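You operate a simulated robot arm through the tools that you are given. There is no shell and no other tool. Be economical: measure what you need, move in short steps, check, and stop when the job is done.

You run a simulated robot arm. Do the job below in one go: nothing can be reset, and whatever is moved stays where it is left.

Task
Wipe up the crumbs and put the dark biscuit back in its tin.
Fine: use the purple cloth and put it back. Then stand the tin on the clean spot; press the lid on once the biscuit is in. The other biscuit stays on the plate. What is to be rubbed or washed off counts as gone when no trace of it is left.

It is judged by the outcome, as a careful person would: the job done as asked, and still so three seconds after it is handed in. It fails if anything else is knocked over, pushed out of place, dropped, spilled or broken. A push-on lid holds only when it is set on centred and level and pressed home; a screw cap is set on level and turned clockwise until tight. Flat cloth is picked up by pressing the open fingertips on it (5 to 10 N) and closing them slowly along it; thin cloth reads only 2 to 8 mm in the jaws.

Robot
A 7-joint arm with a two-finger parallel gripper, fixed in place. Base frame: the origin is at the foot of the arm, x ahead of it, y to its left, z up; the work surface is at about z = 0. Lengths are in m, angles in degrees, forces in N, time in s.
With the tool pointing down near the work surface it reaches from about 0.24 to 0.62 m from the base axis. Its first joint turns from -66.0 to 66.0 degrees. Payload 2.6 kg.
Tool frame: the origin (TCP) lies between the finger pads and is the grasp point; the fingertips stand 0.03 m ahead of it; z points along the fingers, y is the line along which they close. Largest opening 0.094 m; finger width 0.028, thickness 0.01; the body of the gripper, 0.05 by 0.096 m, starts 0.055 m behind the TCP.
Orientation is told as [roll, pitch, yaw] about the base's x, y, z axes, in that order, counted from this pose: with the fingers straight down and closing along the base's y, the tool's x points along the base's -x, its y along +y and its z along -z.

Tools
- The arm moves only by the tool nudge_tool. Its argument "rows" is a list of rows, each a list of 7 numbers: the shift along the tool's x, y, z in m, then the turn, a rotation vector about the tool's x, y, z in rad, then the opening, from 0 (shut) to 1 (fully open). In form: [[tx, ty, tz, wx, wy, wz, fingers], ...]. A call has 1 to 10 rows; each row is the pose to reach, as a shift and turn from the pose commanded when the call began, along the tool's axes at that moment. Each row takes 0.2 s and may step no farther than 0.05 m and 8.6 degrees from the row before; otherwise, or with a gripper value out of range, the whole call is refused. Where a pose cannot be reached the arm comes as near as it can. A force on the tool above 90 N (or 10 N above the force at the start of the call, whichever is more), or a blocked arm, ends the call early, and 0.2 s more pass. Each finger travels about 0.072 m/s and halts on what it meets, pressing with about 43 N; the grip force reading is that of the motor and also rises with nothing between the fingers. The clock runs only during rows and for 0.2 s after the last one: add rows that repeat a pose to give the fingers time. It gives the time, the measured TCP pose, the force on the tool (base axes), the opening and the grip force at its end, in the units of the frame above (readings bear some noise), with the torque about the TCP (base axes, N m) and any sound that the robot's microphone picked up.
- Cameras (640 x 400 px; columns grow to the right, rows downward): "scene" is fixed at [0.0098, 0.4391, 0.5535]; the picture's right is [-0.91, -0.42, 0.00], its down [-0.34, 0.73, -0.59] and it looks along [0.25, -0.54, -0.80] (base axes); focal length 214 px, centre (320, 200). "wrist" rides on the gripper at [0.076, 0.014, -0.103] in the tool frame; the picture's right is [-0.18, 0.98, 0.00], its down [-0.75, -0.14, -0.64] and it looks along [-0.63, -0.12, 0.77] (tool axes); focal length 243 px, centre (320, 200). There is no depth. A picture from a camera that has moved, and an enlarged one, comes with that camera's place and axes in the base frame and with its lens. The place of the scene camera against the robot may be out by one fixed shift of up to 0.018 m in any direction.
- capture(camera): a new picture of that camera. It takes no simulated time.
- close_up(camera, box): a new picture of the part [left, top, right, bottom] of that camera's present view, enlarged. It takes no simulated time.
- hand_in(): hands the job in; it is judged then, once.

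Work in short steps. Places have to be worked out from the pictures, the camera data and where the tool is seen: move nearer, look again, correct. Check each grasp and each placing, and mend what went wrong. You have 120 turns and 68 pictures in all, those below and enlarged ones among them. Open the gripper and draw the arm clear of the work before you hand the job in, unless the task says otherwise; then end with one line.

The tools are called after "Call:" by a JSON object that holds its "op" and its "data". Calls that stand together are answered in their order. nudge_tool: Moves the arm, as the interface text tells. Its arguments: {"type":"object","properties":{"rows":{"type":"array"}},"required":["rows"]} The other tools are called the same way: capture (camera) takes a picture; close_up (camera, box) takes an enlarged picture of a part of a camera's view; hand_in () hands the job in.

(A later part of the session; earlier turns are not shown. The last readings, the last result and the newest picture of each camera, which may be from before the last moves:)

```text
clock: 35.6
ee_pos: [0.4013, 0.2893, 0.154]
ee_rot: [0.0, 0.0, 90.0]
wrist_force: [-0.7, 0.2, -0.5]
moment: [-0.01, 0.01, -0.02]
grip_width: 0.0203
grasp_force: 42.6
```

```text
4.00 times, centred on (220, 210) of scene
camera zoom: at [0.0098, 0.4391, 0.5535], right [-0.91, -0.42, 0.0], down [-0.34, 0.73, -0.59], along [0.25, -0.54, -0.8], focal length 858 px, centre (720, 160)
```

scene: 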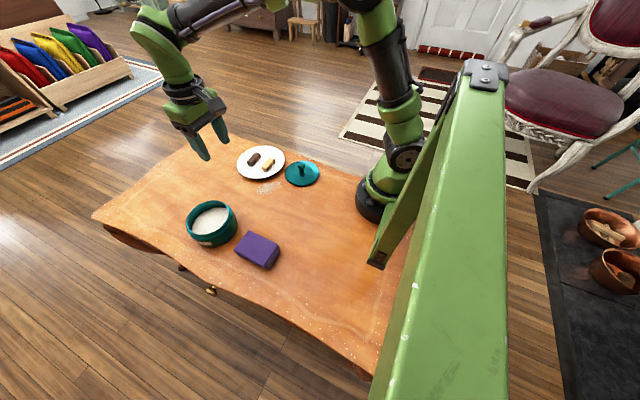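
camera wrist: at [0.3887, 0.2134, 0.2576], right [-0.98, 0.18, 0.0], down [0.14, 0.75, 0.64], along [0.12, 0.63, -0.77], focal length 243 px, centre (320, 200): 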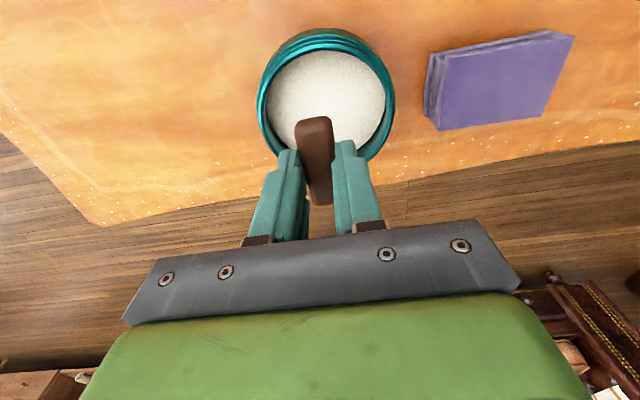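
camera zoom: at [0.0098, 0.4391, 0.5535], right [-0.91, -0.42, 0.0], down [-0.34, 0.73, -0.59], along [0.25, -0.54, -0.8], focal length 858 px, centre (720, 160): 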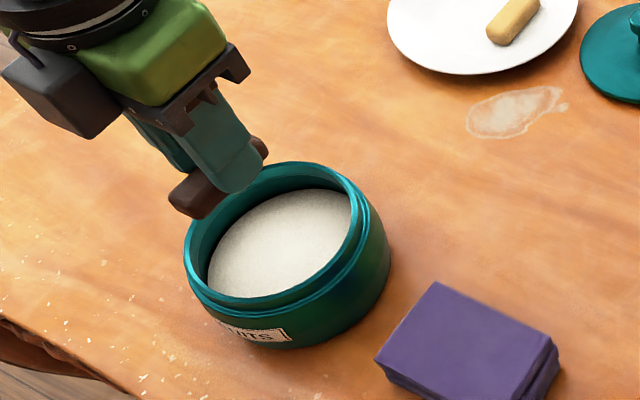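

The tin rim is centred at about (0.398, 0.290). I'll shift 3 mm and lower the biscuit to just above the fill.

Call:
{"op": "nudge_tool", "data": {"rows": [[0, 0.003, 0.03, 0, 0, 0, 0.15], [0, 0.003, 0.055, 0, 0, 0, 0.15], [0, 0.003, 0.072, 0, 0, 0, 0.15], [0, 0.003, 0.08, 0, 0, 0, 0.15], [0, 0.003, 0.08, 0, 0, 0, 0.15]]}}

Call:
{"op": "close_up", "data": {"camera": "wrist", "box": [200, 90, 440, 240]}}

Call:
{"op": "close_up", "data": {"camera": "scene", "box": [160, 180, 256, 240]}}

```text
clock: 36.8
ee_pos: [0.3986, 0.2886, 0.0738]
ee_rot: [0.0, 0.0, 89.9]
wrist_force: [-0.4, -0.4, 0.1]
moment: [-0.01, 0.01, 0.0]
grip_width: 0.0206
grasp_force: 42.9
```

```text
2.67 times, centred on (320, 165) of wrist
camera zoom: at [0.3854, 0.2129, 0.1777], right [-0.98, 0.18, 0.0], down [0.14, 0.75, 0.64], along [0.12, 0.63, -0.77], focal length 647 px, centre (320, 293)
```

zoom: 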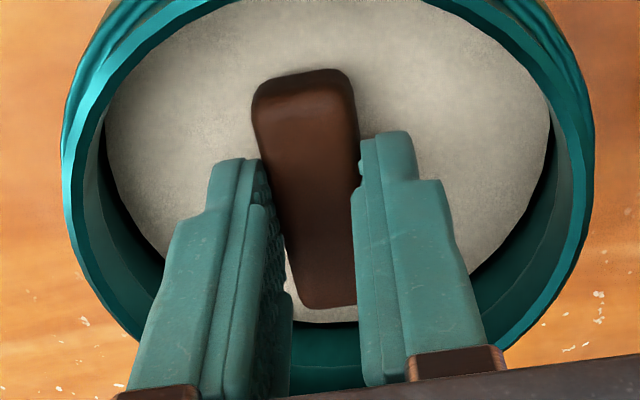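

```text
6.67 times, centred on (208, 210) of scene
camera zoom: at [0.0098, 0.4391, 0.5535], right [-0.91, -0.42, 0.0], down [-0.34, 0.73, -0.59], along [0.25, -0.54, -0.8], focal length 1430 px, centre (1067, 133)
```

zoom: 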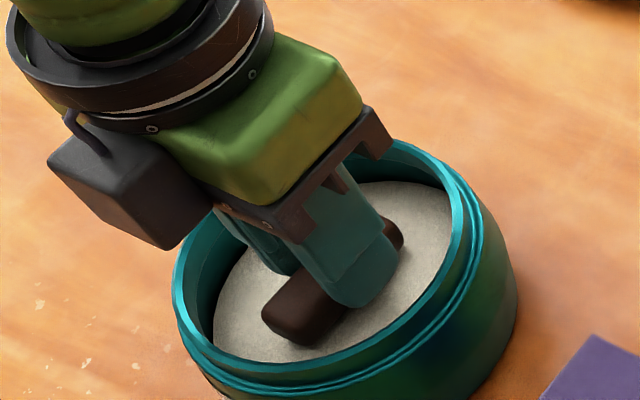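

Well centred inside the tin. I'll lower in small steps until contact.

Call:
{"op": "nudge_tool", "data": {"rows": [[0, 0, 0.002, 0, 0, 0, 0.15], [0, 0, 0.004, 0, 0, 0, 0.15], [0, 0, 0.006, 0, 0, 0, 0.15], [0, 0, 0.006, 0, 0, 0, 0.15]]}}

```text
clock: 37.8
ee_pos: [0.3985, 0.2879, 0.0704]
ee_rot: [-0.3, -0.2, 90.0]
wrist_force: [-6.8, -4.4, 32.6]
moment: [-0.97, 0.26, -0.18]
grip_width: 0.0203
grasp_force: 43.0
```

It touched at about z = 0.071 and is pressing at 33 N, so I'll back off 3 mm and then open just enough to release.

Call:
{"op": "nudge_tool", "data": {"rows": [[0, 0, -0.002, 0, 0, 0, 0.15], [0, 0, -0.003, 0, 0, 0, 0.15], [0, 0, -0.003, 0, 0, 0, 0.15]]}}

```text
clock: 38.6
ee_pos: [0.3981, 0.288, 0.0711]
ee_rot: [0.0, 0.0, 90.1]
wrist_force: [2.6, 3.6, 9.9]
moment: [-0.13, -0.12, 0.04]
grip_width: 0.0206
grasp_force: 43.5
```

Light contact now. I'll open slowly to about 40 mm, then rise straight up.

Call:
{"op": "nudge_tool", "data": {"rows": [[0, 0, 0, 0, 0, 0, 0.26], [0, 0, 0, 0, 0, 0, 0.34], [0, 0, 0, 0, 0, 0, 0.42], [0, 0, -0.015, 0, 0, 0, 0.42], [0, 0, -0.04, 0, 0, 0, 0.42], [0, 0, -0.07, 0, 0, 0, 0.42], [0, 0, -0.1, 0, 0, 0, 0.42], [0, 0, -0.13, 0, 0, 0, 0.42]]}}

Call:
{"op": "capture", "data": {"camera": "wrist"}}

Call:
{"op": "close_up", "data": {"camera": "scene", "box": [160, 180, 288, 260]}}

```text
clock: 40.4
ee_pos: [0.398, 0.2895, 0.2017]
ee_rot: [0.0, 0.1, 89.9]
wrist_force: [0.2, -0.4, -0.3]
moment: [-0.03, -0.04, 0.0]
grip_width: 0.0395
grasp_force: 0.1
```

```text
26 pictures are left
camera wrist: at [0.3855, 0.2141, 0.3056], right [-0.98, 0.18, 0.0], down [0.14, 0.75, 0.64], along [0.12, 0.63, -0.77], focal length 243 px, centre (320, 200)
```

wrist: 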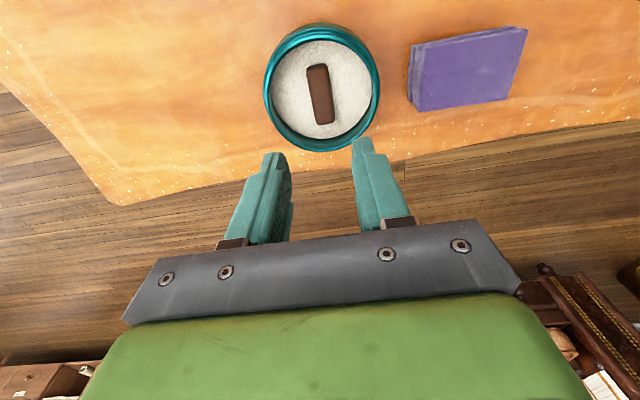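

```text
5.00 times, centred on (224, 220) of scene
camera zoom: at [0.0098, 0.4391, 0.5535], right [-0.91, -0.42, 0.0], down [-0.34, 0.73, -0.59], along [0.25, -0.54, -0.8], focal length 1072 px, centre (800, 100)
```

zoom: 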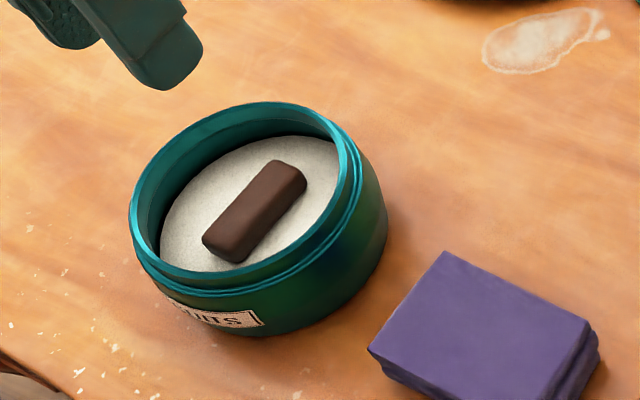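

The biscuit lies flat in the tin. The lid needs to be centred, so I'll measure the rim accurately from this view.

Call:
{"op": "close_up", "data": {"camera": "wrist", "box": [214, 20, 430, 155]}}

```text
2.96 times, centred on (322, 88) of wrist
camera zoom: at [0.3855, 0.2141, 0.3056], right [-0.98, 0.18, 0.0], down [0.14, 0.75, 0.64], along [0.12, 0.63, -0.77], focal length 719 px, centre (314, 533)
```

zoom: 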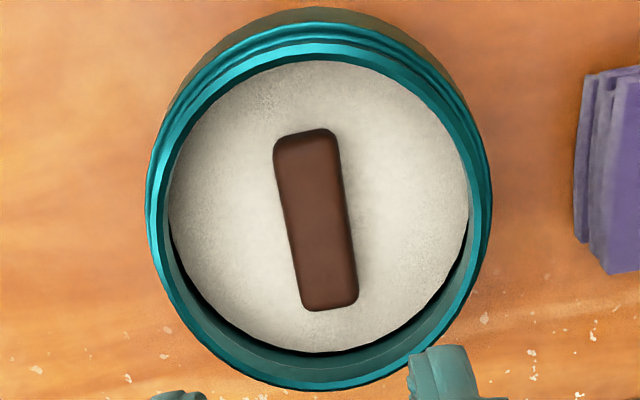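

The rim fits a circle centred at (0.398, 0.292), top at z ≈ 0.060, radius 0.055. Next I'll fly over to the lid near (0.28, 0.0) for a look.

Call:
{"op": "nudge_tool", "data": {"rows": [[0.03, 0.012, 0, 0, 0, 0, 0.5], [0.065, 0.025, 0, 0, 0, 0, 0.5], [0.1, 0.04, 0, 0, 0, 0, 0.5], [0.135, 0.055, 0, 0, 0, 0, 0.5], [0.17, 0.07, 0, 0, 0, 0, 0.5], [0.205, 0.085, 0, 0, 0, 0, 0.5], [0.24, 0.1, 0, 0, 0, 0, 0.5], [0.27, 0.112, 0, 0, 0, 0, 0.5], [0.29, 0.118, 0, 0, 0, 0, 0.5], [0.29, 0.118, 0, 0, 0, 0, 0.5]]}}

Call:
{"op": "capture", "data": {"camera": "wrist"}}

```text
clock: 42.6
ee_pos: [0.2814, -0.0023, 0.2013]
ee_rot: [0.0, 0.0, 90.1]
wrist_force: [0.2, 0.1, 0.7]
moment: [-0.01, -0.02, -0.02]
grip_width: 0.0468
grasp_force: 0.1
```

```text
23 pictures are left
camera wrist: at [0.2672, -0.0776, 0.3044], right [-0.98, 0.18, 0.0], down [0.14, 0.75, 0.64], along [0.12, 0.63, -0.77], focal length 243 px, centre (320, 200)
```

wrist: 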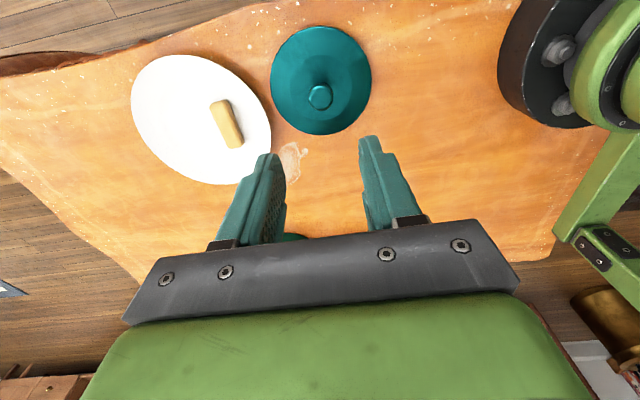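

The lid is centred near (0.281, 0.0005). I'll go lower and look at the knob from both cameras.

Call:
{"op": "nudge_tool", "data": {"rows": [[-0.003, 0, 0.03, 0, 0, 0, 0.5], [-0.003, 0, 0.06, 0, 0, 0, 0.5], [-0.003, 0, 0.09, 0, 0, 0, 0.5], [-0.003, 0, 0.11, 0, 0, 0, 0.5], [-0.003, 0, 0.11, 0, 0, 0, 0.5]]}}

Call:
{"op": "close_up", "data": {"camera": "wrist", "box": [180, 60, 468, 240]}}

Call:
{"op": "close_up", "data": {"camera": "scene", "box": [254, 130, 350, 190]}}

```text
clock: 43.8
ee_pos: [0.2804, 0.0018, 0.0908]
ee_rot: [0.1, 0.0, 90.0]
wrist_force: [-0.9, -0.7, 0.4]
moment: [0.01, -0.01, -0.03]
grip_width: 0.0468
grasp_force: 0.1
```

```text
2.22 times, centred on (324, 150) of wrist
camera zoom: at [0.2676, -0.0727, 0.1944], right [-0.98, 0.18, 0.0], down [0.14, 0.75, 0.64], along [0.12, 0.63, -0.77], focal length 539 px, centre (311, 311)
```

zoom: 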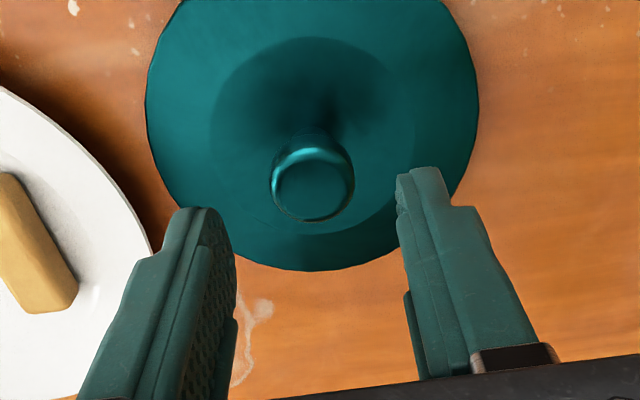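

```text
6.67 times, centred on (302, 160) of scene
camera zoom: at [0.0098, 0.4391, 0.5535], right [-0.91, -0.42, 0.0], down [-0.34, 0.73, -0.59], along [0.25, -0.54, -0.8], focal length 1430 px, centre (440, 467)
```

zoom: 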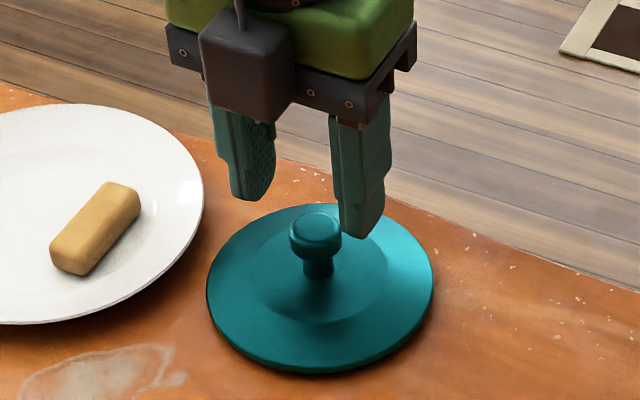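

The knob is a 26 mm disc, top at z ≈ 0.04, at (0.281, 0.0015), under the TCP. I'll lower so the tips are around z = 0.022, beside the knob, and grip it.

Call:
{"op": "nudge_tool", "data": {"rows": [[0, -0.001, 0.015, 0, 0, 0, 0.5], [0, -0.001, 0.03, 0, 0, 0, 0.5], [0, -0.001, 0.038, 0, 0, 0, 0.5], [0, -0.001, 0.038, 0, 0, 0, 0.4], [0, -0.001, 0.038, 0, 0, 0, 0.3], [0, -0.001, 0.038, 0, 0, 0, 0.2], [0, -0.001, 0.038, 0, 0, 0, 0.2]]}}

Call:
{"op": "close_up", "data": {"camera": "wrist", "box": [180, 60, 468, 240]}}

```text
clock: 45.4
ee_pos: [0.2815, 0.002, 0.0533]
ee_rot: [0.0, 0.0, 90.0]
wrist_force: [0.4, 0.0, -0.4]
moment: [-0.01, 0.01, 0.02]
grip_width: 0.0233
grasp_force: 43.1
```

```text
2.22 times, centred on (324, 150) of wrist
camera zoom: at [0.2684, -0.073, 0.1563], right [-0.98, 0.18, 0.0], down [0.14, 0.75, 0.64], along [0.12, 0.63, -0.77], focal length 539 px, centre (311, 311)
```

zoom: 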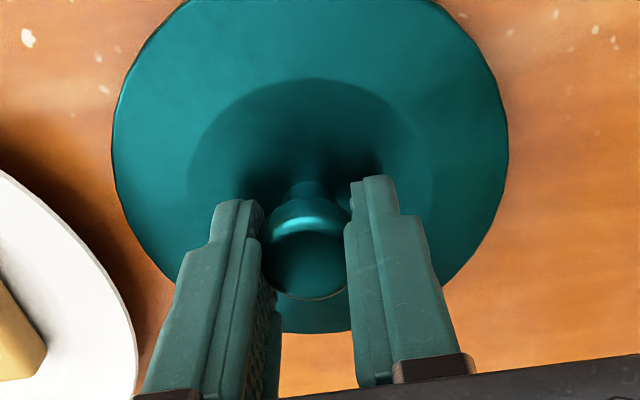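

Knob gripped at 23 mm. I'll lift and check that the lid hangs level.

Call:
{"op": "nudge_tool", "data": {"rows": [[0, 0, -0.01, 0, 0, 0, 0.2], [0, 0, -0.035, 0, 0, 0, 0.2], [0, 0, -0.065, 0, 0, 0, 0.2], [0, 0, -0.1, 0, 0, 0, 0.2], [0, 0, -0.1, 0, 0, 0, 0.2]]}}

Call:
{"op": "close_up", "data": {"camera": "wrist", "box": [180, 60, 468, 240]}}

Call:
{"op": "close_up", "data": {"camera": "scene", "box": [240, 100, 368, 180]}}

```text
clock: 46.6
ee_pos: [0.2805, 0.002, 0.153]
ee_rot: [-0.1, 0.0, 90.0]
wrist_force: [0.3, -0.5, -0.3]
moment: [0.04, 0.01, -0.02]
grip_width: 0.0237
grasp_force: 42.8
```

```text
2.22 times, centred on (324, 150) of wrist
camera zoom: at [0.2679, -0.0733, 0.2571], right [-0.98, 0.18, 0.0], down [0.14, 0.75, 0.64], along [0.12, 0.63, -0.77], focal length 539 px, centre (311, 311)
```

zoom: 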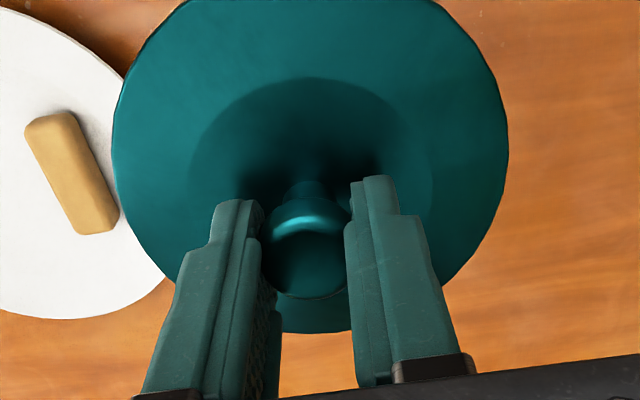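

```text
5.00 times, centred on (304, 140) of scene
camera zoom: at [0.0098, 0.4391, 0.5535], right [-0.91, -0.42, 0.0], down [-0.34, 0.73, -0.59], along [0.25, -0.54, -0.8], focal length 1072 px, centre (400, 500)
```

zoom: 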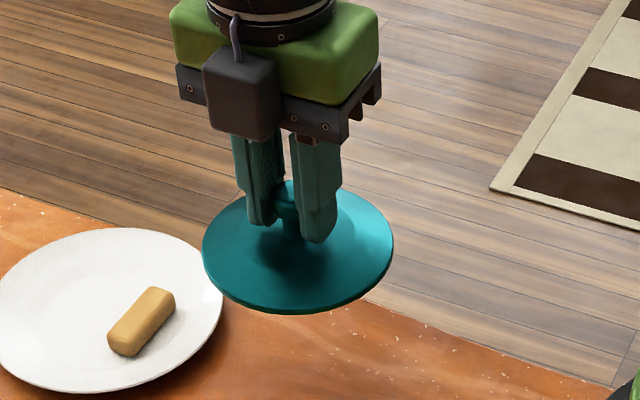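

The lid hangs level. I'll carry it over the tin with the lid underside at about z = 0.10.

Call:
{"op": "nudge_tool", "data": {"rows": [[-0.03, -0.012, -0.005, 0, 0, 0, 0.2], [-0.065, -0.025, -0.01, 0, 0, 0, 0.2], [-0.1, -0.04, -0.01, 0, 0, 0, 0.2], [-0.135, -0.055, -0.01, 0, 0, 0, 0.2], [-0.17, -0.07, -0.01, 0, 0, 0, 0.2], [-0.205, -0.085, -0.01, 0, 0, 0, 0.2], [-0.24, -0.1, -0.01, 0, 0, 0, 0.2], [-0.27, -0.112, -0.01, 0, 0, 0, 0.2], [-0.289, -0.117, -0.01, 0, 0, 0, 0.2], [-0.289, -0.117, -0.01, 0, 0, 0, 0.2]]}}

Call:
{"op": "close_up", "data": {"camera": "scene", "box": [144, 160, 272, 240]}}

Call:
{"op": "capture", "data": {"camera": "wrist"}}

```text
clock: 48.8
ee_pos: [0.3982, 0.2919, 0.1641]
ee_rot: [-0.1, 0.1, 90.1]
wrist_force: [-1.0, 0.2, -0.9]
moment: [0.02, -0.02, 0.02]
grip_width: 0.0235
grasp_force: 43.0
```

```text
5.00 times, centred on (208, 200) of scene
camera zoom: at [0.0098, 0.4391, 0.5535], right [-0.91, -0.42, 0.0], down [-0.34, 0.73, -0.59], along [0.25, -0.54, -0.8], focal length 1072 px, centre (880, 200)
```

zoom: 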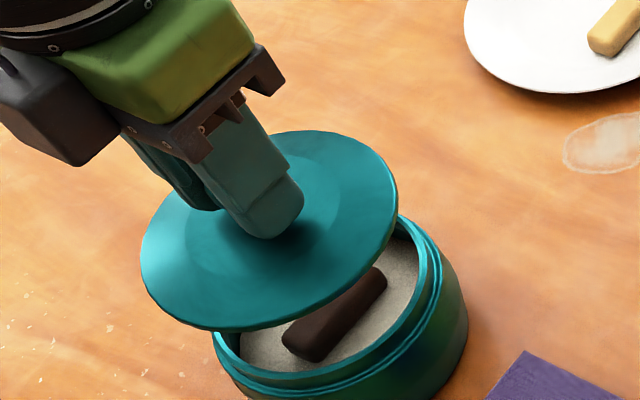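

```text
16 pictures are left
camera wrist: at [0.3853, 0.216, 0.267], right [-0.98, 0.18, 0.0], down [0.14, 0.75, 0.64], along [0.12, 0.63, -0.77], focal length 243 px, centre (320, 200)
```

wrist: 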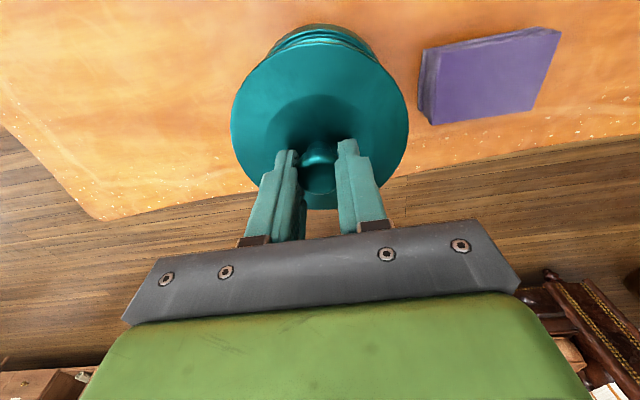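

By projection the lid looks centred over the rim. I'll lower to about 8 mm above the rim and check again.

Call:
{"op": "nudge_tool", "data": {"rows": [[0, 0, 0.015, 0, 0, 0, 0.2], [0, 0, 0.03, 0, 0, 0, 0.2], [0, 0, 0.04, 0, 0, 0, 0.2], [0, 0, 0.043, 0, 0, 0, 0.2], [0, 0, 0.043, 0, 0, 0, 0.2]]}}

Call:
{"op": "close_up", "data": {"camera": "scene", "box": [160, 180, 256, 240]}}

Call:
{"op": "close_up", "data": {"camera": "wrist", "box": [200, 30, 440, 180]}}

```text
clock: 50.0
ee_pos: [0.3983, 0.2904, 0.1218]
ee_rot: [-0.1, 0.0, 90.0]
wrist_force: [-0.1, 0.4, -0.2]
moment: [-0.01, 0.05, -0.01]
grip_width: 0.0232
grasp_force: 42.7
```

```text
6.67 times, centred on (208, 210) of scene
camera zoom: at [0.0098, 0.4391, 0.5535], right [-0.91, -0.42, 0.0], down [-0.34, 0.73, -0.59], along [0.25, -0.54, -0.8], focal length 1430 px, centre (1067, 133)
```

zoom: 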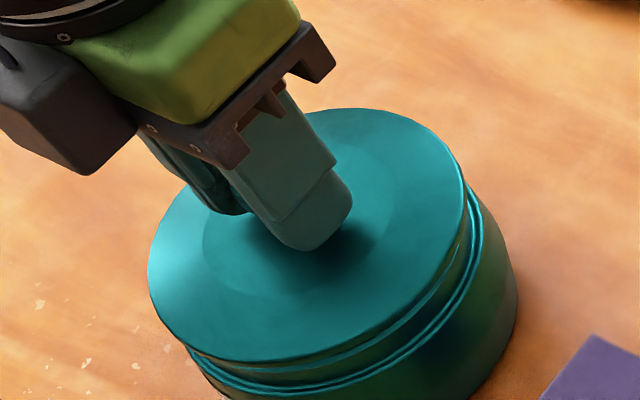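

```text
2.67 times, centred on (320, 105) of wrist
camera zoom: at [0.3853, 0.2148, 0.2235], right [-0.98, 0.18, 0.0], down [0.14, 0.75, 0.64], along [0.12, 0.63, -0.77], focal length 647 px, centre (320, 453)
```

zoom: 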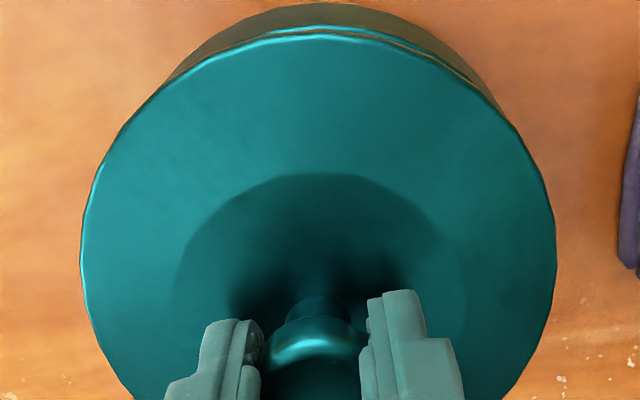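

The estimates agree the lid is centred within 1–2 mm and level. I'll lower gently to find contact.

Call:
{"op": "nudge_tool", "data": {"rows": [[0, 0, 0.003, 0, 0, 0, 0.2], [0, 0, 0.006, 0, 0, 0, 0.2], [0, 0, 0.008, 0, 0, 0, 0.2], [0, 0, 0.008, 0, 0, 0, 0.2]]}}

```text
clock: 51.0
ee_pos: [0.3979, 0.2903, 0.1136]
ee_rot: [0.0, -0.1, 90.0]
wrist_force: [-1.8, 1.6, 6.0]
moment: [-0.18, 0.07, -0.06]
grip_width: 0.0233
grasp_force: 43.5
```

Contact at z = 0.1136, with a moment showing it on the −y side, so the lid sits slightly too far toward +y. That matches the wrist-view arcs. I'll raise 3 mm, shift 2.5 mm toward −y and 0.8 mm toward −x, and touch again.

Call:
{"op": "nudge_tool", "data": {"rows": [[0, 0, -0.003, 0, 0, 0, 0.2], [0.0025, 0.0008, -0.003, 0, 0, 0, 0.2], [0.0025, 0.0008, -0.0005, 0, 0, 0, 0.2], [0.0025, 0.0008, 0.001, 0, 0, 0, 0.2], [0.0025, 0.0008, 0.001, 0, 0, 0, 0.2]]}}

```text
clock: 52.2
ee_pos: [0.3979, 0.288, 0.114]
ee_rot: [-0.1, -0.1, 89.9]
wrist_force: [-5.3, -5.3, 18.7]
moment: [-0.47, 0.18, -0.08]
grip_width: 0.0234
grasp_force: 43.0
```

Contact is now nearly centred (offset under 1 cm after allowing for side forces). I'll press a little deeper and see whether it seats.

Call:
{"op": "nudge_tool", "data": {"rows": [[0, 0, 0.001, 0, 0, 0, 0.2], [0, 0, 0.002, 0, 0, 0, 0.2], [0, 0, 0.002, 0, 0, 0, 0.2]]}}

Call:
{"op": "close_up", "data": {"camera": "scene", "box": [160, 180, 256, 240]}}

Call:
{"op": "close_up", "data": {"camera": "wrist", "box": [200, 30, 440, 180]}}

```text
clock: 53.0
ee_pos: [0.3967, 0.2878, 0.1126]
ee_rot: [-0.3, -0.2, 89.9]
wrist_force: [-9.3, -8.7, 42.5]
moment: [-0.63, 0.37, -0.2]
grip_width: 0.0237
grasp_force: 43.3
```

```text
6.67 times, centred on (208, 210) of scene
camera zoom: at [0.0096, 0.439, 0.5537], right [-0.91, -0.42, 0.0], down [-0.34, 0.73, -0.59], along [0.25, -0.54, -0.8], focal length 1430 px, centre (1067, 133)
```

zoom: 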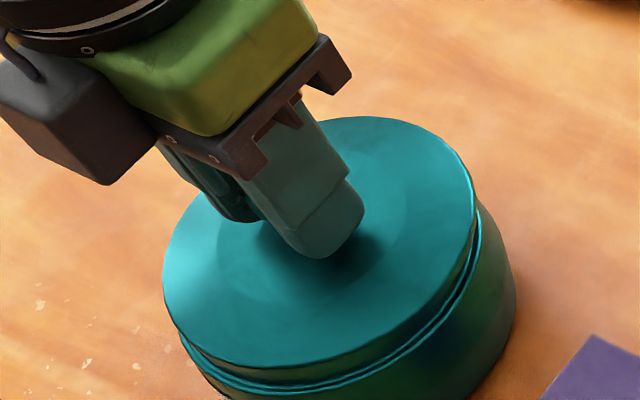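

```text
2.67 times, centred on (320, 105) of wrist
camera zoom: at [0.3843, 0.2126, 0.2156], right [-0.98, 0.19, 0.0], down [0.14, 0.75, 0.65], along [0.12, 0.63, -0.76], focal length 647 px, centre (320, 453)
```

zoom: 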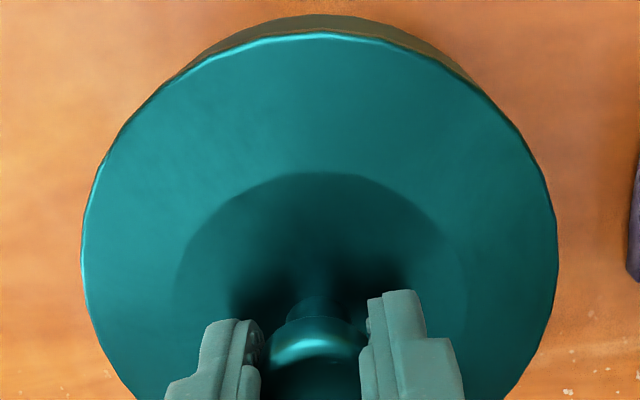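

The lid is centred over the tin to within about 1 mm, and the 42 N reaction is central. I'll press harder in 1 mm steps.

Call:
{"op": "nudge_tool", "data": {"rows": [[0, 0, 0.001, 0, 0, 0, 0.2], [0, 0, 0.002, 0, 0, 0, 0.2], [0, 0, 0.0025, 0, 0, 0, 0.2], [0, 0, 0.0025, 0, 0, 0, 0.2]]}}

```text
clock: 54.0
ee_pos: [0.399, 0.289, 0.1127]
ee_rot: [-0.5, -0.3, 90.0]
wrist_force: [-14.4, -13.1, 57.2]
moment: [-0.63, 0.52, -0.1]
grip_width: 0.0234
grasp_force: 42.6
```

57 N with no seating yet and the load central. I'll go up toward 85 N.

Call:
{"op": "nudge_tool", "data": {"rows": [[0, 0, 0.001, 0, 0, 0, 0.2], [0, 0, 0.002, 0, 0, 0, 0.2], [0, 0, 0.003, 0, 0, 0, 0.2], [0, 0, 0.003, 0, 0, 0, 0.2]]}}

```text
clock: 55.0
ee_pos: [0.4001, 0.2895, 0.1118]
ee_rot: [-0.9, -0.6, 90.0]
wrist_force: [-12.9, -8.6, 62.0]
moment: [-0.53, -0.13, -0.09]
grip_width: 0.0237
grasp_force: 43.0
```

Force rose only to 62 N and the TCP drifted 2 mm outward, so something is slipping. I'll ease off to light contact and look.

Call:
{"op": "nudge_tool", "data": {"rows": [[0, 0, -0.003, 0, 0, 0, 0.2], [0, 0, -0.006, 0, 0, 0, 0.2], [0, 0, -0.0075, 0, 0, 0, 0.2], [0, 0, -0.0075, 0, 0, 0, 0.2]]}}

Call:
{"op": "close_up", "data": {"camera": "wrist", "box": [200, 30, 440, 180]}}

Call:
{"op": "close_up", "data": {"camera": "scene", "box": [160, 180, 256, 240]}}

```text
clock: 56.0
ee_pos: [0.3984, 0.2878, 0.113]
ee_rot: [-0.2, 0.0, 90.0]
wrist_force: [5.2, 5.2, 16.0]
moment: [0.81, -0.63, -0.05]
grip_width: 0.0232
grasp_force: 43.4
```

```text
2.67 times, centred on (320, 105) of wrist
camera zoom: at [0.385, 0.2129, 0.2155], right [-0.98, 0.18, 0.0], down [0.14, 0.75, 0.64], along [0.12, 0.63, -0.77], focal length 647 px, centre (320, 453)
```

zoom: 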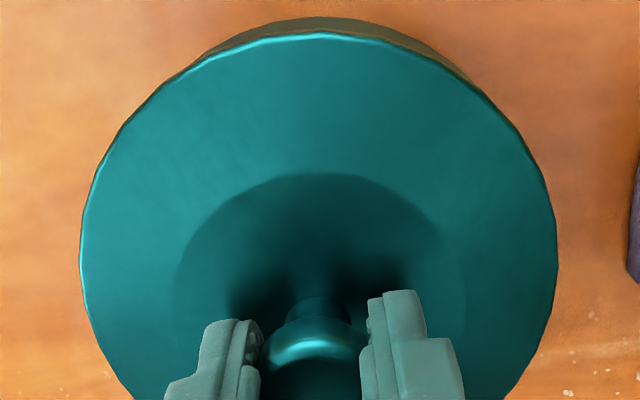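

```text
6.67 times, centred on (208, 210) of scene
camera zoom: at [0.0097, 0.439, 0.5536], right [-0.91, -0.42, 0.0], down [-0.34, 0.73, -0.59], along [0.25, -0.54, -0.8], focal length 1430 px, centre (1067, 133)
```

zoom: 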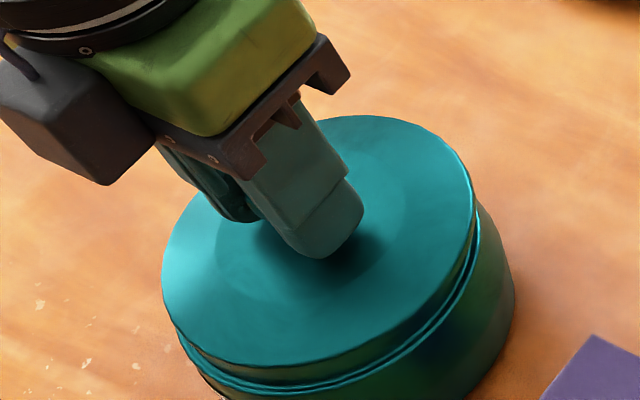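

The lid is resting on the rim but not seated; the neck ring is still visible. I'll lift 4 mm to relax the side forces, then touch down very lightly to read where contact starts.

Call:
{"op": "nudge_tool", "data": {"rows": [[0, 0, -0.002, 0, 0, 0, 0.2], [0, 0, -0.004, 0, 0, 0, 0.2], [0, 0, -0.004, 0, 0, 0, 0.2]]}}

Call:
{"op": "nudge_tool", "data": {"rows": [[0, 0, 0.002, 0, 0, 0, 0.2], [0, 0, 0.0028, 0, 0, 0, 0.2], [0, 0, 0.0028, 0, 0, 0, 0.2]]}}

```text
clock: 56.8
ee_pos: [0.396, 0.287, 0.1139]
ee_rot: [0.2, 0.2, 90.0]
wrist_force: [-0.6, 0.2, -0.7]
moment: [0.02, -0.01, 0.04]
grip_width: 0.0236
grasp_force: 43.0
```

```text
clock: 57.6
ee_pos: [0.3974, 0.2878, 0.1139]
ee_rot: [0.0, 0.0, 89.9]
wrist_force: [-0.9, -0.5, 4.6]
moment: [0.01, -0.16, -0.05]
grip_width: 0.0233
grasp_force: 43.6
```

The light touch now shows contact at the +x edge (rx ≈ 0.045) with y balanced, so by the same rule I need to shift toward +x. I'll lift, move 1.2 mm in +x, and touch again.

Call:
{"op": "nudge_tool", "data": {"rows": [[0, 0, -0.003, 0, 0, 0, 0.2], [0, -0.0012, -0.003, 0, 0, 0, 0.2], [0, -0.0012, -0.001, 0, 0, 0, 0.2], [0, -0.0012, 0.0, 0, 0, 0, 0.2], [0, -0.0012, 0.0, 0, 0, 0, 0.2]]}}

```text
clock: 58.8
ee_pos: [0.3994, 0.2891, 0.1136]
ee_rot: [-0.2, 0.1, 90.0]
wrist_force: [-0.8, -1.7, 4.2]
moment: [0.04, -0.19, 0.0]
grip_width: 0.0236
grasp_force: 42.7
```

The contact point now sits at the outward edge, so the lid may be slightly tilted in the grip. I'll set it down so it levels on the rim, release, back off, and measure the lid and tin from clear.

Call:
{"op": "nudge_tool", "data": {"rows": [[0, 0, 0.0005, 0, 0, 0, 0.26], [0, 0, 0.0005, 0, 0, 0, 0.35], [0, 0, 0.0005, 0, 0, 0, 0.45], [0, 0, -0.02, 0, 0, 0, 0.45], [0, 0, -0.05, 0, 0, 0, 0.45], [0, 0, -0.09, 0, 0, 0, 0.45], [0, 0, -0.09, 0, 0, 0, 0.45]]}}

Call:
{"op": "close_up", "data": {"camera": "scene", "box": [160, 180, 256, 240]}}

Call:
{"op": "close_up", "data": {"camera": "wrist", "box": [220, 10, 420, 135]}}

```text
clock: 60.4
ee_pos: [0.398, 0.2872, 0.2016]
ee_rot: [0.0, 0.0, 90.0]
wrist_force: [0.1, 0.2, -0.1]
moment: [0.0, -0.03, 0.0]
grip_width: 0.0422
grasp_force: 0.2
heard: snap
```

```text
6.67 times, centred on (208, 210) of scene
camera zoom: at [0.0098, 0.4391, 0.5535], right [-0.91, -0.42, 0.0], down [-0.34, 0.73, -0.59], along [0.25, -0.54, -0.8], focal length 1430 px, centre (1067, 133)
```

zoom: 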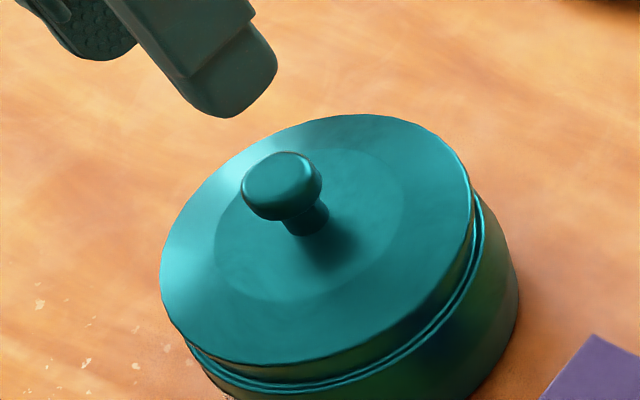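

```text
3.20 times, centred on (320, 72) of wrist
camera zoom: at [0.3853, 0.2126, 0.3059], right [-0.98, 0.18, 0.0], down [0.14, 0.75, 0.64], along [0.12, 0.63, -0.77], focal length 776 px, centre (320, 608)
```

zoom: 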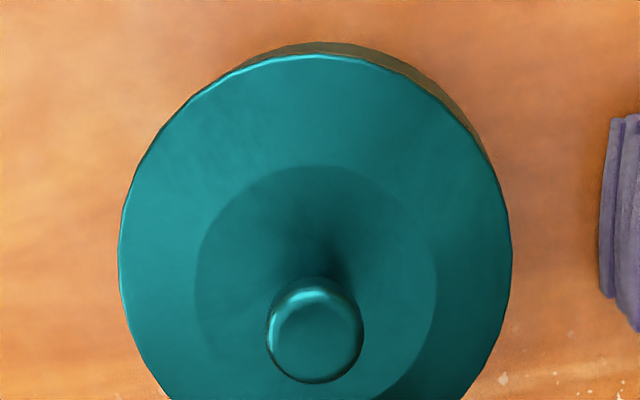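

A snap was heard during release. The lid looks level, so I'll zoom on the seam to see whether it is seated.

Call:
{"op": "close_up", "data": {"camera": "scene", "box": [180, 203, 244, 243]}}

```text
10.00 times, centred on (212, 223) of scene
camera zoom: at [0.0098, 0.4391, 0.5535], right [-0.91, -0.42, 0.0], down [-0.34, 0.73, -0.59], along [0.25, -0.54, -0.8], focal length 2145 px, centre (1400, -30)
```

zoom: 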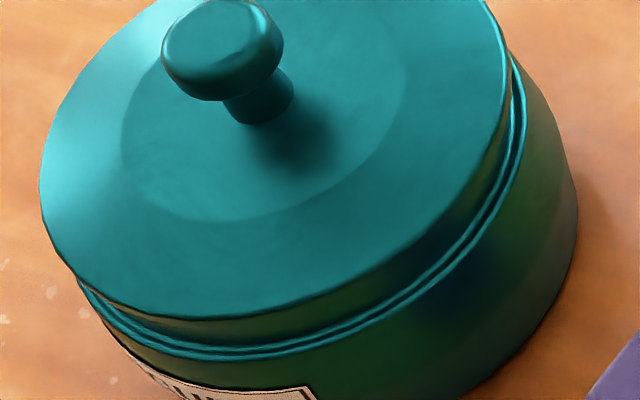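

The lid appears to sit about 2.5 mm toward +x of the tin, so I can't yet tell whether it is latched. I'll regrip the knob where it is, at about (0.400, 0.288), and lift very gently: about 1 N means the lid is loose, 3–4 N means it holds the tin.

Call:
{"op": "nudge_tool", "data": {"rows": [[-0.0005, -0.0022, 0.04, 0, 0, 0, 0.45], [-0.0005, -0.0022, 0.07, 0, 0, 0, 0.45], [-0.0005, -0.0022, 0.087, 0, 0, 0, 0.45], [-0.0005, -0.0022, 0.087, 0, 0, 0, 0.35], [-0.0005, -0.0022, 0.087, 0, 0, 0, 0.26], [-0.0005, -0.0022, 0.087, 0, 0, 0, 0.2], [-0.0005, -0.0022, 0.087, 0, 0, 0, 0.2]]}}

```text
clock: 62.0
ee_pos: [0.403, 0.2883, 0.115]
ee_rot: [0.0, 0.0, 90.0]
wrist_force: [0.4, -0.1, 0.3]
moment: [-0.01, 0.01, 0.04]
grip_width: 0.0234
grasp_force: 43.2
heard: snap
```

A second snap was heard on gripping. I'll lift 3 mm gently and read the weight.

Call:
{"op": "nudge_tool", "data": {"rows": [[0, 0, -0.001, 0, 0, 0, 0.2], [0, 0, -0.002, 0, 0, 0, 0.2], [0, 0, -0.003, 0, 0, 0, 0.2], [0, 0, -0.003, 0, 0, 0, 0.2], [0, 0, -0.003, 0, 0, 0, 0.2]]}}

Call:
{"op": "close_up", "data": {"camera": "scene", "box": [160, 180, 256, 240]}}

```text
clock: 63.2
ee_pos: [0.4021, 0.2875, 0.1187]
ee_rot: [0.0, 0.0, 89.9]
wrist_force: [-0.5, -0.2, -0.9]
moment: [-0.01, -0.01, 0.01]
grip_width: 0.0234
grasp_force: 42.6
```

```text
6.67 times, centred on (208, 210) of scene
camera zoom: at [0.0098, 0.4391, 0.5535], right [-0.91, -0.42, 0.0], down [-0.34, 0.73, -0.59], along [0.25, -0.54, -0.8], focal length 1430 px, centre (1067, 133)
```

zoom: 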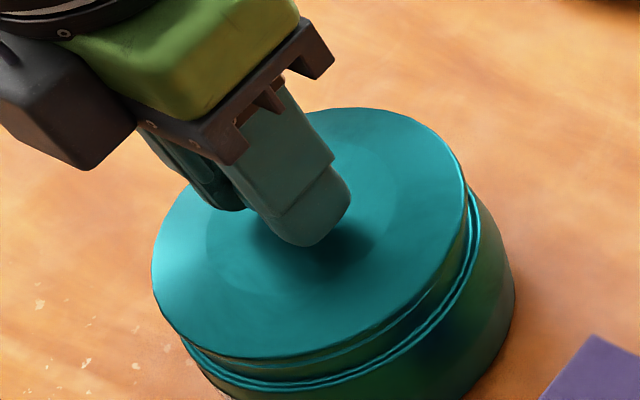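

The lid came up alone, so it wasn't latched. To centre it properly I'll raise it and move it back toward −y, then view the bare tin in the same scene window as the lid just now, for a direct comparison.

Call:
{"op": "nudge_tool", "data": {"rows": [[0, 0, -0.025, 0, 0, 0, 0.2], [0.02, 0, -0.05, 0, 0, 0, 0.2], [0.06, 0, -0.06, 0, 0, 0, 0.2], [0.1, 0, -0.06, 0, 0, 0, 0.2], [0.15, 0, -0.06, 0, 0, 0, 0.2], [0.15, 0, -0.06, 0, 0, 0, 0.2]]}}

Call:
{"op": "close_up", "data": {"camera": "scene", "box": [160, 180, 256, 240]}}

```text
clock: 64.6
ee_pos: [0.4007, 0.1383, 0.1787]
ee_rot: [0.0, 0.0, 89.9]
wrist_force: [0.0, -0.4, -0.4]
moment: [0.01, -0.02, 0.03]
grip_width: 0.0231
grasp_force: 42.6
```

```text
6.67 times, centred on (208, 210) of scene
camera zoom: at [0.0098, 0.4391, 0.5535], right [-0.91, -0.42, 0.0], down [-0.34, 0.73, -0.59], along [0.25, -0.54, -0.8], focal length 1430 px, centre (1067, 133)
```

zoom: 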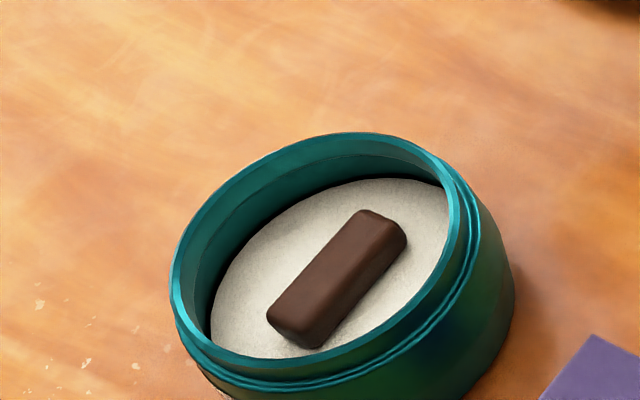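

Comparing the two views, together with where I set the tin down and the touch readings, puts the tin centre near (0.401, 0.289). The wrist view was biased about 2 mm in x. I'll bring the lid back there, hovering about 3 mm above the rim.

Call:
{"op": "nudge_tool", "data": {"rows": [[-0.04, -0.0006, 0, 0, 0, 0, 0.2], [-0.08, -0.0006, 0, 0, 0, 0, 0.2], [-0.12, -0.0006, 0, 0, 0, 0, 0.2], [-0.1505, -0.0006, 0.0, 0, 0, 0, 0.2], [-0.1505, -0.0006, 0.03, 0, 0, 0, 0.2], [-0.1505, -0.0006, 0.05, 0, 0, 0, 0.2], [-0.1505, -0.0006, 0.06, 0, 0, 0, 0.2], [-0.1505, -0.0006, 0.0615, 0, 0, 0, 0.2], [-0.1505, -0.0006, 0.0615, 0, 0, 0, 0.2]]}}

Call:
{"op": "nudge_tool", "data": {"rows": [[0, 0, 0.0015, 0, 0, 0, 0.2], [0, 0, 0.003, 0, 0, 0, 0.2], [0, 0, 0.004, 0, 0, 0, 0.2], [0, 0, 0.004, 0, 0, 0, 0.2]]}}

```text
clock: 66.6
ee_pos: [0.4024, 0.2895, 0.1154]
ee_rot: [0.1, 0.0, 90.1]
wrist_force: [-0.3, 0.7, -0.2]
moment: [0.0, -0.01, -0.03]
grip_width: 0.0234
grasp_force: 42.9
```

```text
clock: 67.6
ee_pos: [0.4025, 0.2886, 0.1149]
ee_rot: [-0.1, -0.1, 89.8]
wrist_force: [-6.3, -8.8, 27.9]
moment: [-0.78, 0.22, -0.04]
grip_width: 0.0234
grasp_force: 42.8
```

Contact is close to central (28 N, offset about 1 cm). I'll press further, easing inward slightly to cancel the outward drift, and listen for a snap.

Call:
{"op": "nudge_tool", "data": {"rows": [[0.0004, 0.0003, 0.001, 0, 0, 0, 0.2], [0.0007, 0.0006, 0.002, 0, 0, 0, 0.2], [0.001, 0.0008, 0.003, 0, 0, 0, 0.2], [0.001, 0.0008, 0.003, 0, 0, 0, 0.2]]}}

```text
clock: 68.6
ee_pos: [0.4025, 0.2905, 0.1133]
ee_rot: [-0.5, -0.4, 90.0]
wrist_force: [0.7, 1.4, 35.4]
moment: [0.01, 0.08, 0.03]
grip_width: 0.0235
grasp_force: 42.6
```

The load is now purely axial and central, at 35 N. Pressing further.

Call:
{"op": "nudge_tool", "data": {"rows": [[0.0003, 0.0003, 0.001, 0, 0, 0, 0.2], [0.0006, 0.0006, 0.002, 0, 0, 0, 0.2], [0.0009, 0.0009, 0.003, 0, 0, 0, 0.2], [0.0009, 0.0009, 0.003, 0, 0, 0, 0.2]]}}

```text
clock: 69.6
ee_pos: [0.4018, 0.2897, 0.1122]
ee_rot: [-0.6, -0.5, 89.9]
wrist_force: [3.9, 10.5, 39.1]
moment: [-0.01, 0.27, -0.02]
grip_width: 0.0234
grasp_force: 43.1
```

Force plateaus near 40 N while z creeps, so the pads are slipping down the knob. Pressing on the knob top with closed fingers will work better, so I'll unload first.

Call:
{"op": "nudge_tool", "data": {"rows": [[-0.0005, -0.0004, -0.0015, 0, 0, 0, 0.2], [-0.001, -0.0009, -0.003, 0, 0, 0, 0.2], [-0.0013, -0.0012, -0.004, 0, 0, 0, 0.2], [-0.0013, -0.0012, -0.004, 0, 0, 0, 0.2]]}}

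```text
clock: 70.6
ee_pos: [0.4017, 0.2879, 0.1121]
ee_rot: [-0.2, -0.1, 90.1]
wrist_force: [0.6, 7.1, 21.7]
moment: [0.85, 0.05, -0.07]
grip_width: 0.0234
grasp_force: 43.1
```

Call:
{"op": "nudge_tool", "data": {"rows": [[0, 0, -0.001, 0, 0, 0, 0.2], [0, 0, -0.0018, 0, 0, 0, 0.2], [0, 0, -0.0018, 0, 0, 0, 0.2]]}}

```text
clock: 71.4
ee_pos: [0.4015, 0.2869, 0.1125]
ee_rot: [-0.1, 0.1, 90.0]
wrist_force: [2.9, 4.6, 12.9]
moment: [0.7, -0.08, -0.14]
grip_width: 0.0237
grasp_force: 43.2
```

Nearly unloaded. I'll take off the last of the load, correct y by 0.6 mm, then open gently.

Call:
{"op": "nudge_tool", "data": {"rows": [[-0.0006, 0, -0.001, 0, 0, 0, 0.2], [-0.0006, 0, -0.001, 0, 0, 0, 0.24], [-0.0006, 0, -0.001, 0, 0, 0, 0.27], [-0.0006, 0, -0.001, 0, 0, 0, 0.3], [-0.0006, 0, -0.001, 0, 0, 0, 0.4]]}}

```text
clock: 72.6
ee_pos: [0.4013, 0.2894, 0.1138]
ee_rot: [0.0, 0.0, 90.1]
wrist_force: [1.1, -1.0, 0.1]
moment: [-0.01, -0.01, -0.01]
grip_width: 0.0376
grasp_force: 0.0
heard: snap
```

Another snap on release. I'll rise, close the fingers above the knob, and check the lid's attitude.

Call:
{"op": "nudge_tool", "data": {"rows": [[0, 0, -0.02, 0, 0, 0, 0.45], [0, 0, -0.05, 0, 0, 0, 0.45], [0, 0, -0.05, 0, 0, 0, 0.3], [0, 0, -0.05, 0, 0, 0, 0.15], [0, 0, -0.05, 0, 0, 0, 0.0], [0, 0, -0.05, 0, 0, 0, 0.0], [0, 0, -0.05, 0, 0, 0, 0.0]]}}

Call:
{"op": "close_up", "data": {"camera": "scene", "box": [160, 180, 256, 240]}}

```text
clock: 74.2
ee_pos: [0.401, 0.2896, 0.1641]
ee_rot: [-0.1, 0.0, 89.9]
wrist_force: [0.8, -0.4, 0.0]
moment: [0.01, 0.05, 0.01]
grip_width: 0.0
grasp_force: 33.1
```

```text
6.67 times, centred on (208, 210) of scene
camera zoom: at [0.0098, 0.4391, 0.5535], right [-0.91, -0.42, 0.0], down [-0.34, 0.73, -0.59], along [0.25, -0.54, -0.8], focal length 1430 px, centre (1067, 133)
```

zoom: 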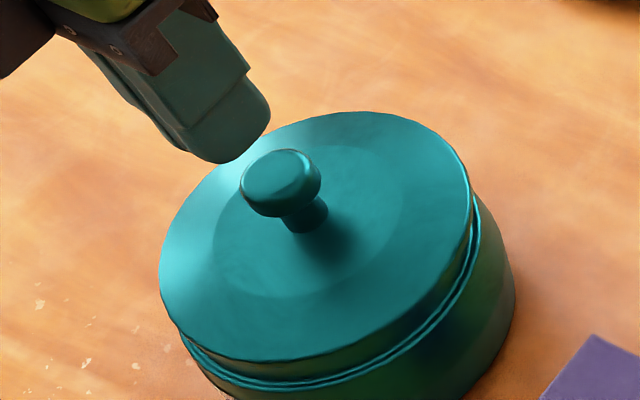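

The lid sits level and centred. Now I'll press down on the knob top with the closed fingertips, first to contact.

Call:
{"op": "nudge_tool", "data": {"rows": [[0, 0, 0.02, 0, 0, 0, 0], [0, 0, 0.028, 0, 0, 0, 0], [0, 0, 0.031, 0, 0, 0, 0], [0, 0, 0.033, 0, 0, 0, 0], [0, 0, 0.033, 0, 0, 0, 0]]}}

```text
clock: 75.4
ee_pos: [0.402, 0.29, 0.1365]
ee_rot: [-0.6, -0.4, 89.7]
wrist_force: [-15.1, -11.0, 58.2]
moment: [-0.75, 0.47, -0.22]
grip_width: 0.0
grasp_force: 32.8
```

Contact at 58 N on the knob, near its centre. I'll press on toward 90 N with a slight inward correction.

Call:
{"op": "nudge_tool", "data": {"rows": [[0.0008, 0.0008, 0.001, 0, 0, 0, 0], [0.0012, 0.0014, 0.002, 0, 0, 0, 0], [0.0014, 0.0016, 0.003, 0, 0, 0, 0], [0.0014, 0.0016, 0.003, 0, 0, 0, 0]]}}

```text
clock: 76.4
ee_pos: [0.4017, 0.2914, 0.138]
ee_rot: [-1.0, -0.7, 89.8]
wrist_force: [-14.9, -7.4, 69.7]
moment: [-0.83, 0.52, -0.07]
grip_width: 0.0001
grasp_force: 33.0
```

70 N and no movement. A further push up to the limit.

Call:
{"op": "nudge_tool", "data": {"rows": [[0.0002, 0.0004, 0.001, 0, 0, 0, 0], [0.0004, 0.0008, 0.002, 0, 0, 0, 0], [0.0006, 0.0012, 0.003, 0, 0, 0, 0], [0.0008, 0.0014, 0.004, 0, 0, 0, 0], [0.0008, 0.0014, 0.004, 0, 0, 0, 0]]}}

```text
clock: 77.6
ee_pos: [0.4019, 0.2895, 0.1374]
ee_rot: [-1.4, -0.9, 89.8]
wrist_force: [-17.3, -6.5, 87.2]
moment: [-1.0, 0.57, -0.11]
grip_width: 0.0001
grasp_force: 33.1
```

87 N on the knob with no further movement. The snaps so far fit a latch sequence: on at the first release, off at the regrip (it did lift loose), on at this last release. I'll unload and return to the pose right above the knob with the fingers open, then do a gentle tug test at exactly the release position.

Call:
{"op": "nudge_tool", "data": {"rows": [[-0.001, -0.0015, -0.005, 0, 0, 0, 0], [-0.0022, -0.003, -0.012, 0, 0, 0, 0], [-0.0022, -0.003, -0.04, 0, 0, 0, 0.1], [-0.0022, -0.003, -0.04, 0, 0, 0, 0.3], [-0.0022, -0.003, -0.04, 0, 0, 0, 0.45], [-0.0022, -0.003, -0.04, 0, 0, 0, 0.45]]}}

Call:
{"op": "close_up", "data": {"camera": "wrist", "box": [200, 20, 440, 170]}}

```text
clock: 79.0
ee_pos: [0.4016, 0.2896, 0.1625]
ee_rot: [0.0, -0.1, 90.0]
wrist_force: [0.4, -0.3, 0.3]
moment: [0.04, 0.03, -0.04]
grip_width: 0.0423
grasp_force: 0.1
```

```text
2.67 times, centred on (320, 95) of wrist
camera zoom: at [0.3883, 0.2145, 0.2668], right [-0.98, 0.18, 0.0], down [0.14, 0.75, 0.64], along [0.12, 0.63, -0.77], focal length 647 px, centre (320, 480)
```

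zoom: 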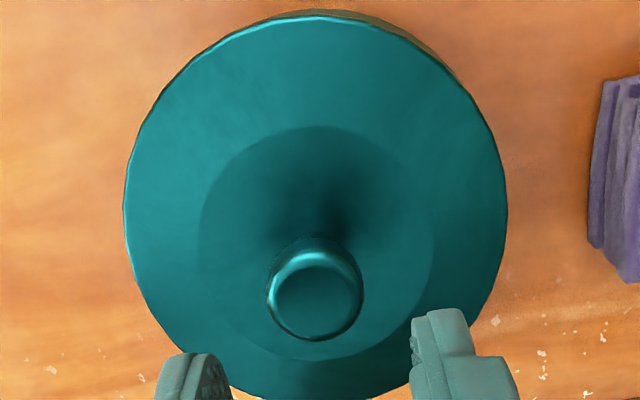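

From this view the knob is at about (0.4025, 0.2855), so the presses nudged things slightly inward in y. I'll centre the gripper on it, grip, and tug gently by 2–3 mm.

Call:
{"op": "nudge_tool", "data": {"rows": [[0.004, -0.001, 0.02, 0, 0, 0, 0.45], [0.004, -0.001, 0.04, 0, 0, 0, 0.45], [0.004, -0.001, 0.047, 0, 0, 0, 0.45], [0.004, -0.001, 0.047, 0, 0, 0, 0.32], [0.004, -0.001, 0.047, 0, 0, 0, 0.26], [0.004, -0.001, 0.047, 0, 0, 0, 0.22], [0.004, -0.001, 0.047, 0, 0, 0, 0.22]]}}

Call:
{"op": "nudge_tool", "data": {"rows": [[0, 0, -0.001, 0, 0, 0, 0.22], [0, 0, -0.002, 0, 0, 0, 0.22], [0, 0, -0.003, 0, 0, 0, 0.22], [0, 0, -0.003, 0, 0, 0, 0.22]]}}

```text
clock: 80.6
ee_pos: [0.4022, 0.2853, 0.1151]
ee_rot: [0.0, 0.1, 90.0]
wrist_force: [-0.2, -0.6, -1.5]
moment: [0.02, 0.0, -0.01]
grip_width: 0.0234
grasp_force: 42.9
```

```text
clock: 81.6
ee_pos: [0.4014, 0.2848, 0.1195]
ee_rot: [0.0, 0.0, 90.0]
wrist_force: [-0.1, -0.4, 0.4]
moment: [0.0, 0.0, -0.01]
grip_width: 0.0234
grasp_force: 43.2
heard: snap
```

The lid popped off with a snap under very little force, so it was only lightly engaged and not home. The last wrist view shows the lid about 2.7 mm too far in +x relative to the tin body, with y good. I'll shift 2.8 mm in −x while raised, then lower to light contact.

Call:
{"op": "nudge_tool", "data": {"rows": [[0, 0, -0.003, 0, 0, 0, 0.22], [-0.0003, 0.0028, -0.003, 0, 0, 0, 0.22], [-0.0003, 0.0028, 0.0, 0, 0, 0, 0.22], [-0.0003, 0.0028, 0.003, 0, 0, 0, 0.22], [-0.0003, 0.0028, 0.0045, 0, 0, 0, 0.22], [-0.0003, 0.0028, 0.0045, 0, 0, 0, 0.22]]}}

```text
clock: 83.0
ee_pos: [0.3993, 0.2859, 0.1162]
ee_rot: [-0.2, 0.0, 90.0]
wrist_force: [-2.8, -2.3, 8.7]
moment: [-0.38, 0.06, -0.04]
grip_width: 0.0235
grasp_force: 43.2
```

Contact here is about 1.5 mm higher than where the lid rested before, so it sits on the rim at this spot. I'll probe 1.4 mm back toward +x at the same height command and compare the force.

Call:
{"op": "nudge_tool", "data": {"rows": [[0, 0, -0.003, 0, 0, 0, 0.22], [0, -0.0014, -0.003, 0, 0, 0, 0.22], [0, -0.0014, -0.001, 0, 0, 0, 0.22], [0, -0.0014, 0.0, 0, 0, 0, 0.22], [0, -0.0014, 0.0, 0, 0, 0, 0.22]]}}

Call:
{"op": "nudge_tool", "data": {"rows": [[0, 0, -0.003, 0, 0, 0, 0.22], [0, -0.0014, -0.003, 0, 0, 0, 0.22], [0, -0.0014, -0.001, 0, 0, 0, 0.22], [0, -0.0014, 0.0, 0, 0, 0, 0.22], [0, -0.0014, 0.0, 0, 0, 0, 0.22]]}}

```text
clock: 84.2
ee_pos: [0.4015, 0.2848, 0.1167]
ee_rot: [-0.1, 0.0, 90.1]
wrist_force: [-2.6, -2.9, 12.5]
moment: [-0.26, 0.1, -0.04]
grip_width: 0.0235
grasp_force: 42.8
```

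```text
clock: 85.4
ee_pos: [0.4026, 0.2855, 0.1159]
ee_rot: [-0.2, 0.0, 90.0]
wrist_force: [-3.3, -3.6, 12.0]
moment: [-0.15, 0.12, -0.07]
grip_width: 0.0233
grasp_force: 43.1
```

The height is the same at each spot, and the contact is now flat and central. The lid's earlier resting pose was about 2.5 mm deeper, so it does engage under pressure. I'll press with the grip here and watch z.

Call:
{"op": "nudge_tool", "data": {"rows": [[0.0003, 0.0003, 0.001, 0, 0, 0, 0.22], [0.0006, 0.0005, 0.002, 0, 0, 0, 0.22], [0.0008, 0.0007, 0.003, 0, 0, 0, 0.22], [0.0008, 0.0007, 0.003, 0, 0, 0, 0.22]]}}

Call:
{"op": "nudge_tool", "data": {"rows": [[0.0003, 0.0003, 0.001, 0, 0, 0, 0.22], [0.0006, 0.0005, 0.002, 0, 0, 0, 0.22], [0.0008, 0.0007, 0.003, 0, 0, 0, 0.22], [0.0008, 0.0007, 0.003, 0, 0, 0, 0.22]]}}

```text
clock: 86.4
ee_pos: [0.4042, 0.2859, 0.1146]
ee_rot: [-0.4, -0.3, 90.0]
wrist_force: [-4.4, -3.0, 34.3]
moment: [0.01, 0.17, -0.06]
grip_width: 0.0235
grasp_force: 43.1
```

```text
clock: 87.4
ee_pos: [0.4023, 0.2843, 0.1136]
ee_rot: [-0.5, -0.4, 90.0]
wrist_force: [-3.2, 6.0, 35.2]
moment: [0.16, 0.15, 0.01]
grip_width: 0.0237
grasp_force: 43.4
```

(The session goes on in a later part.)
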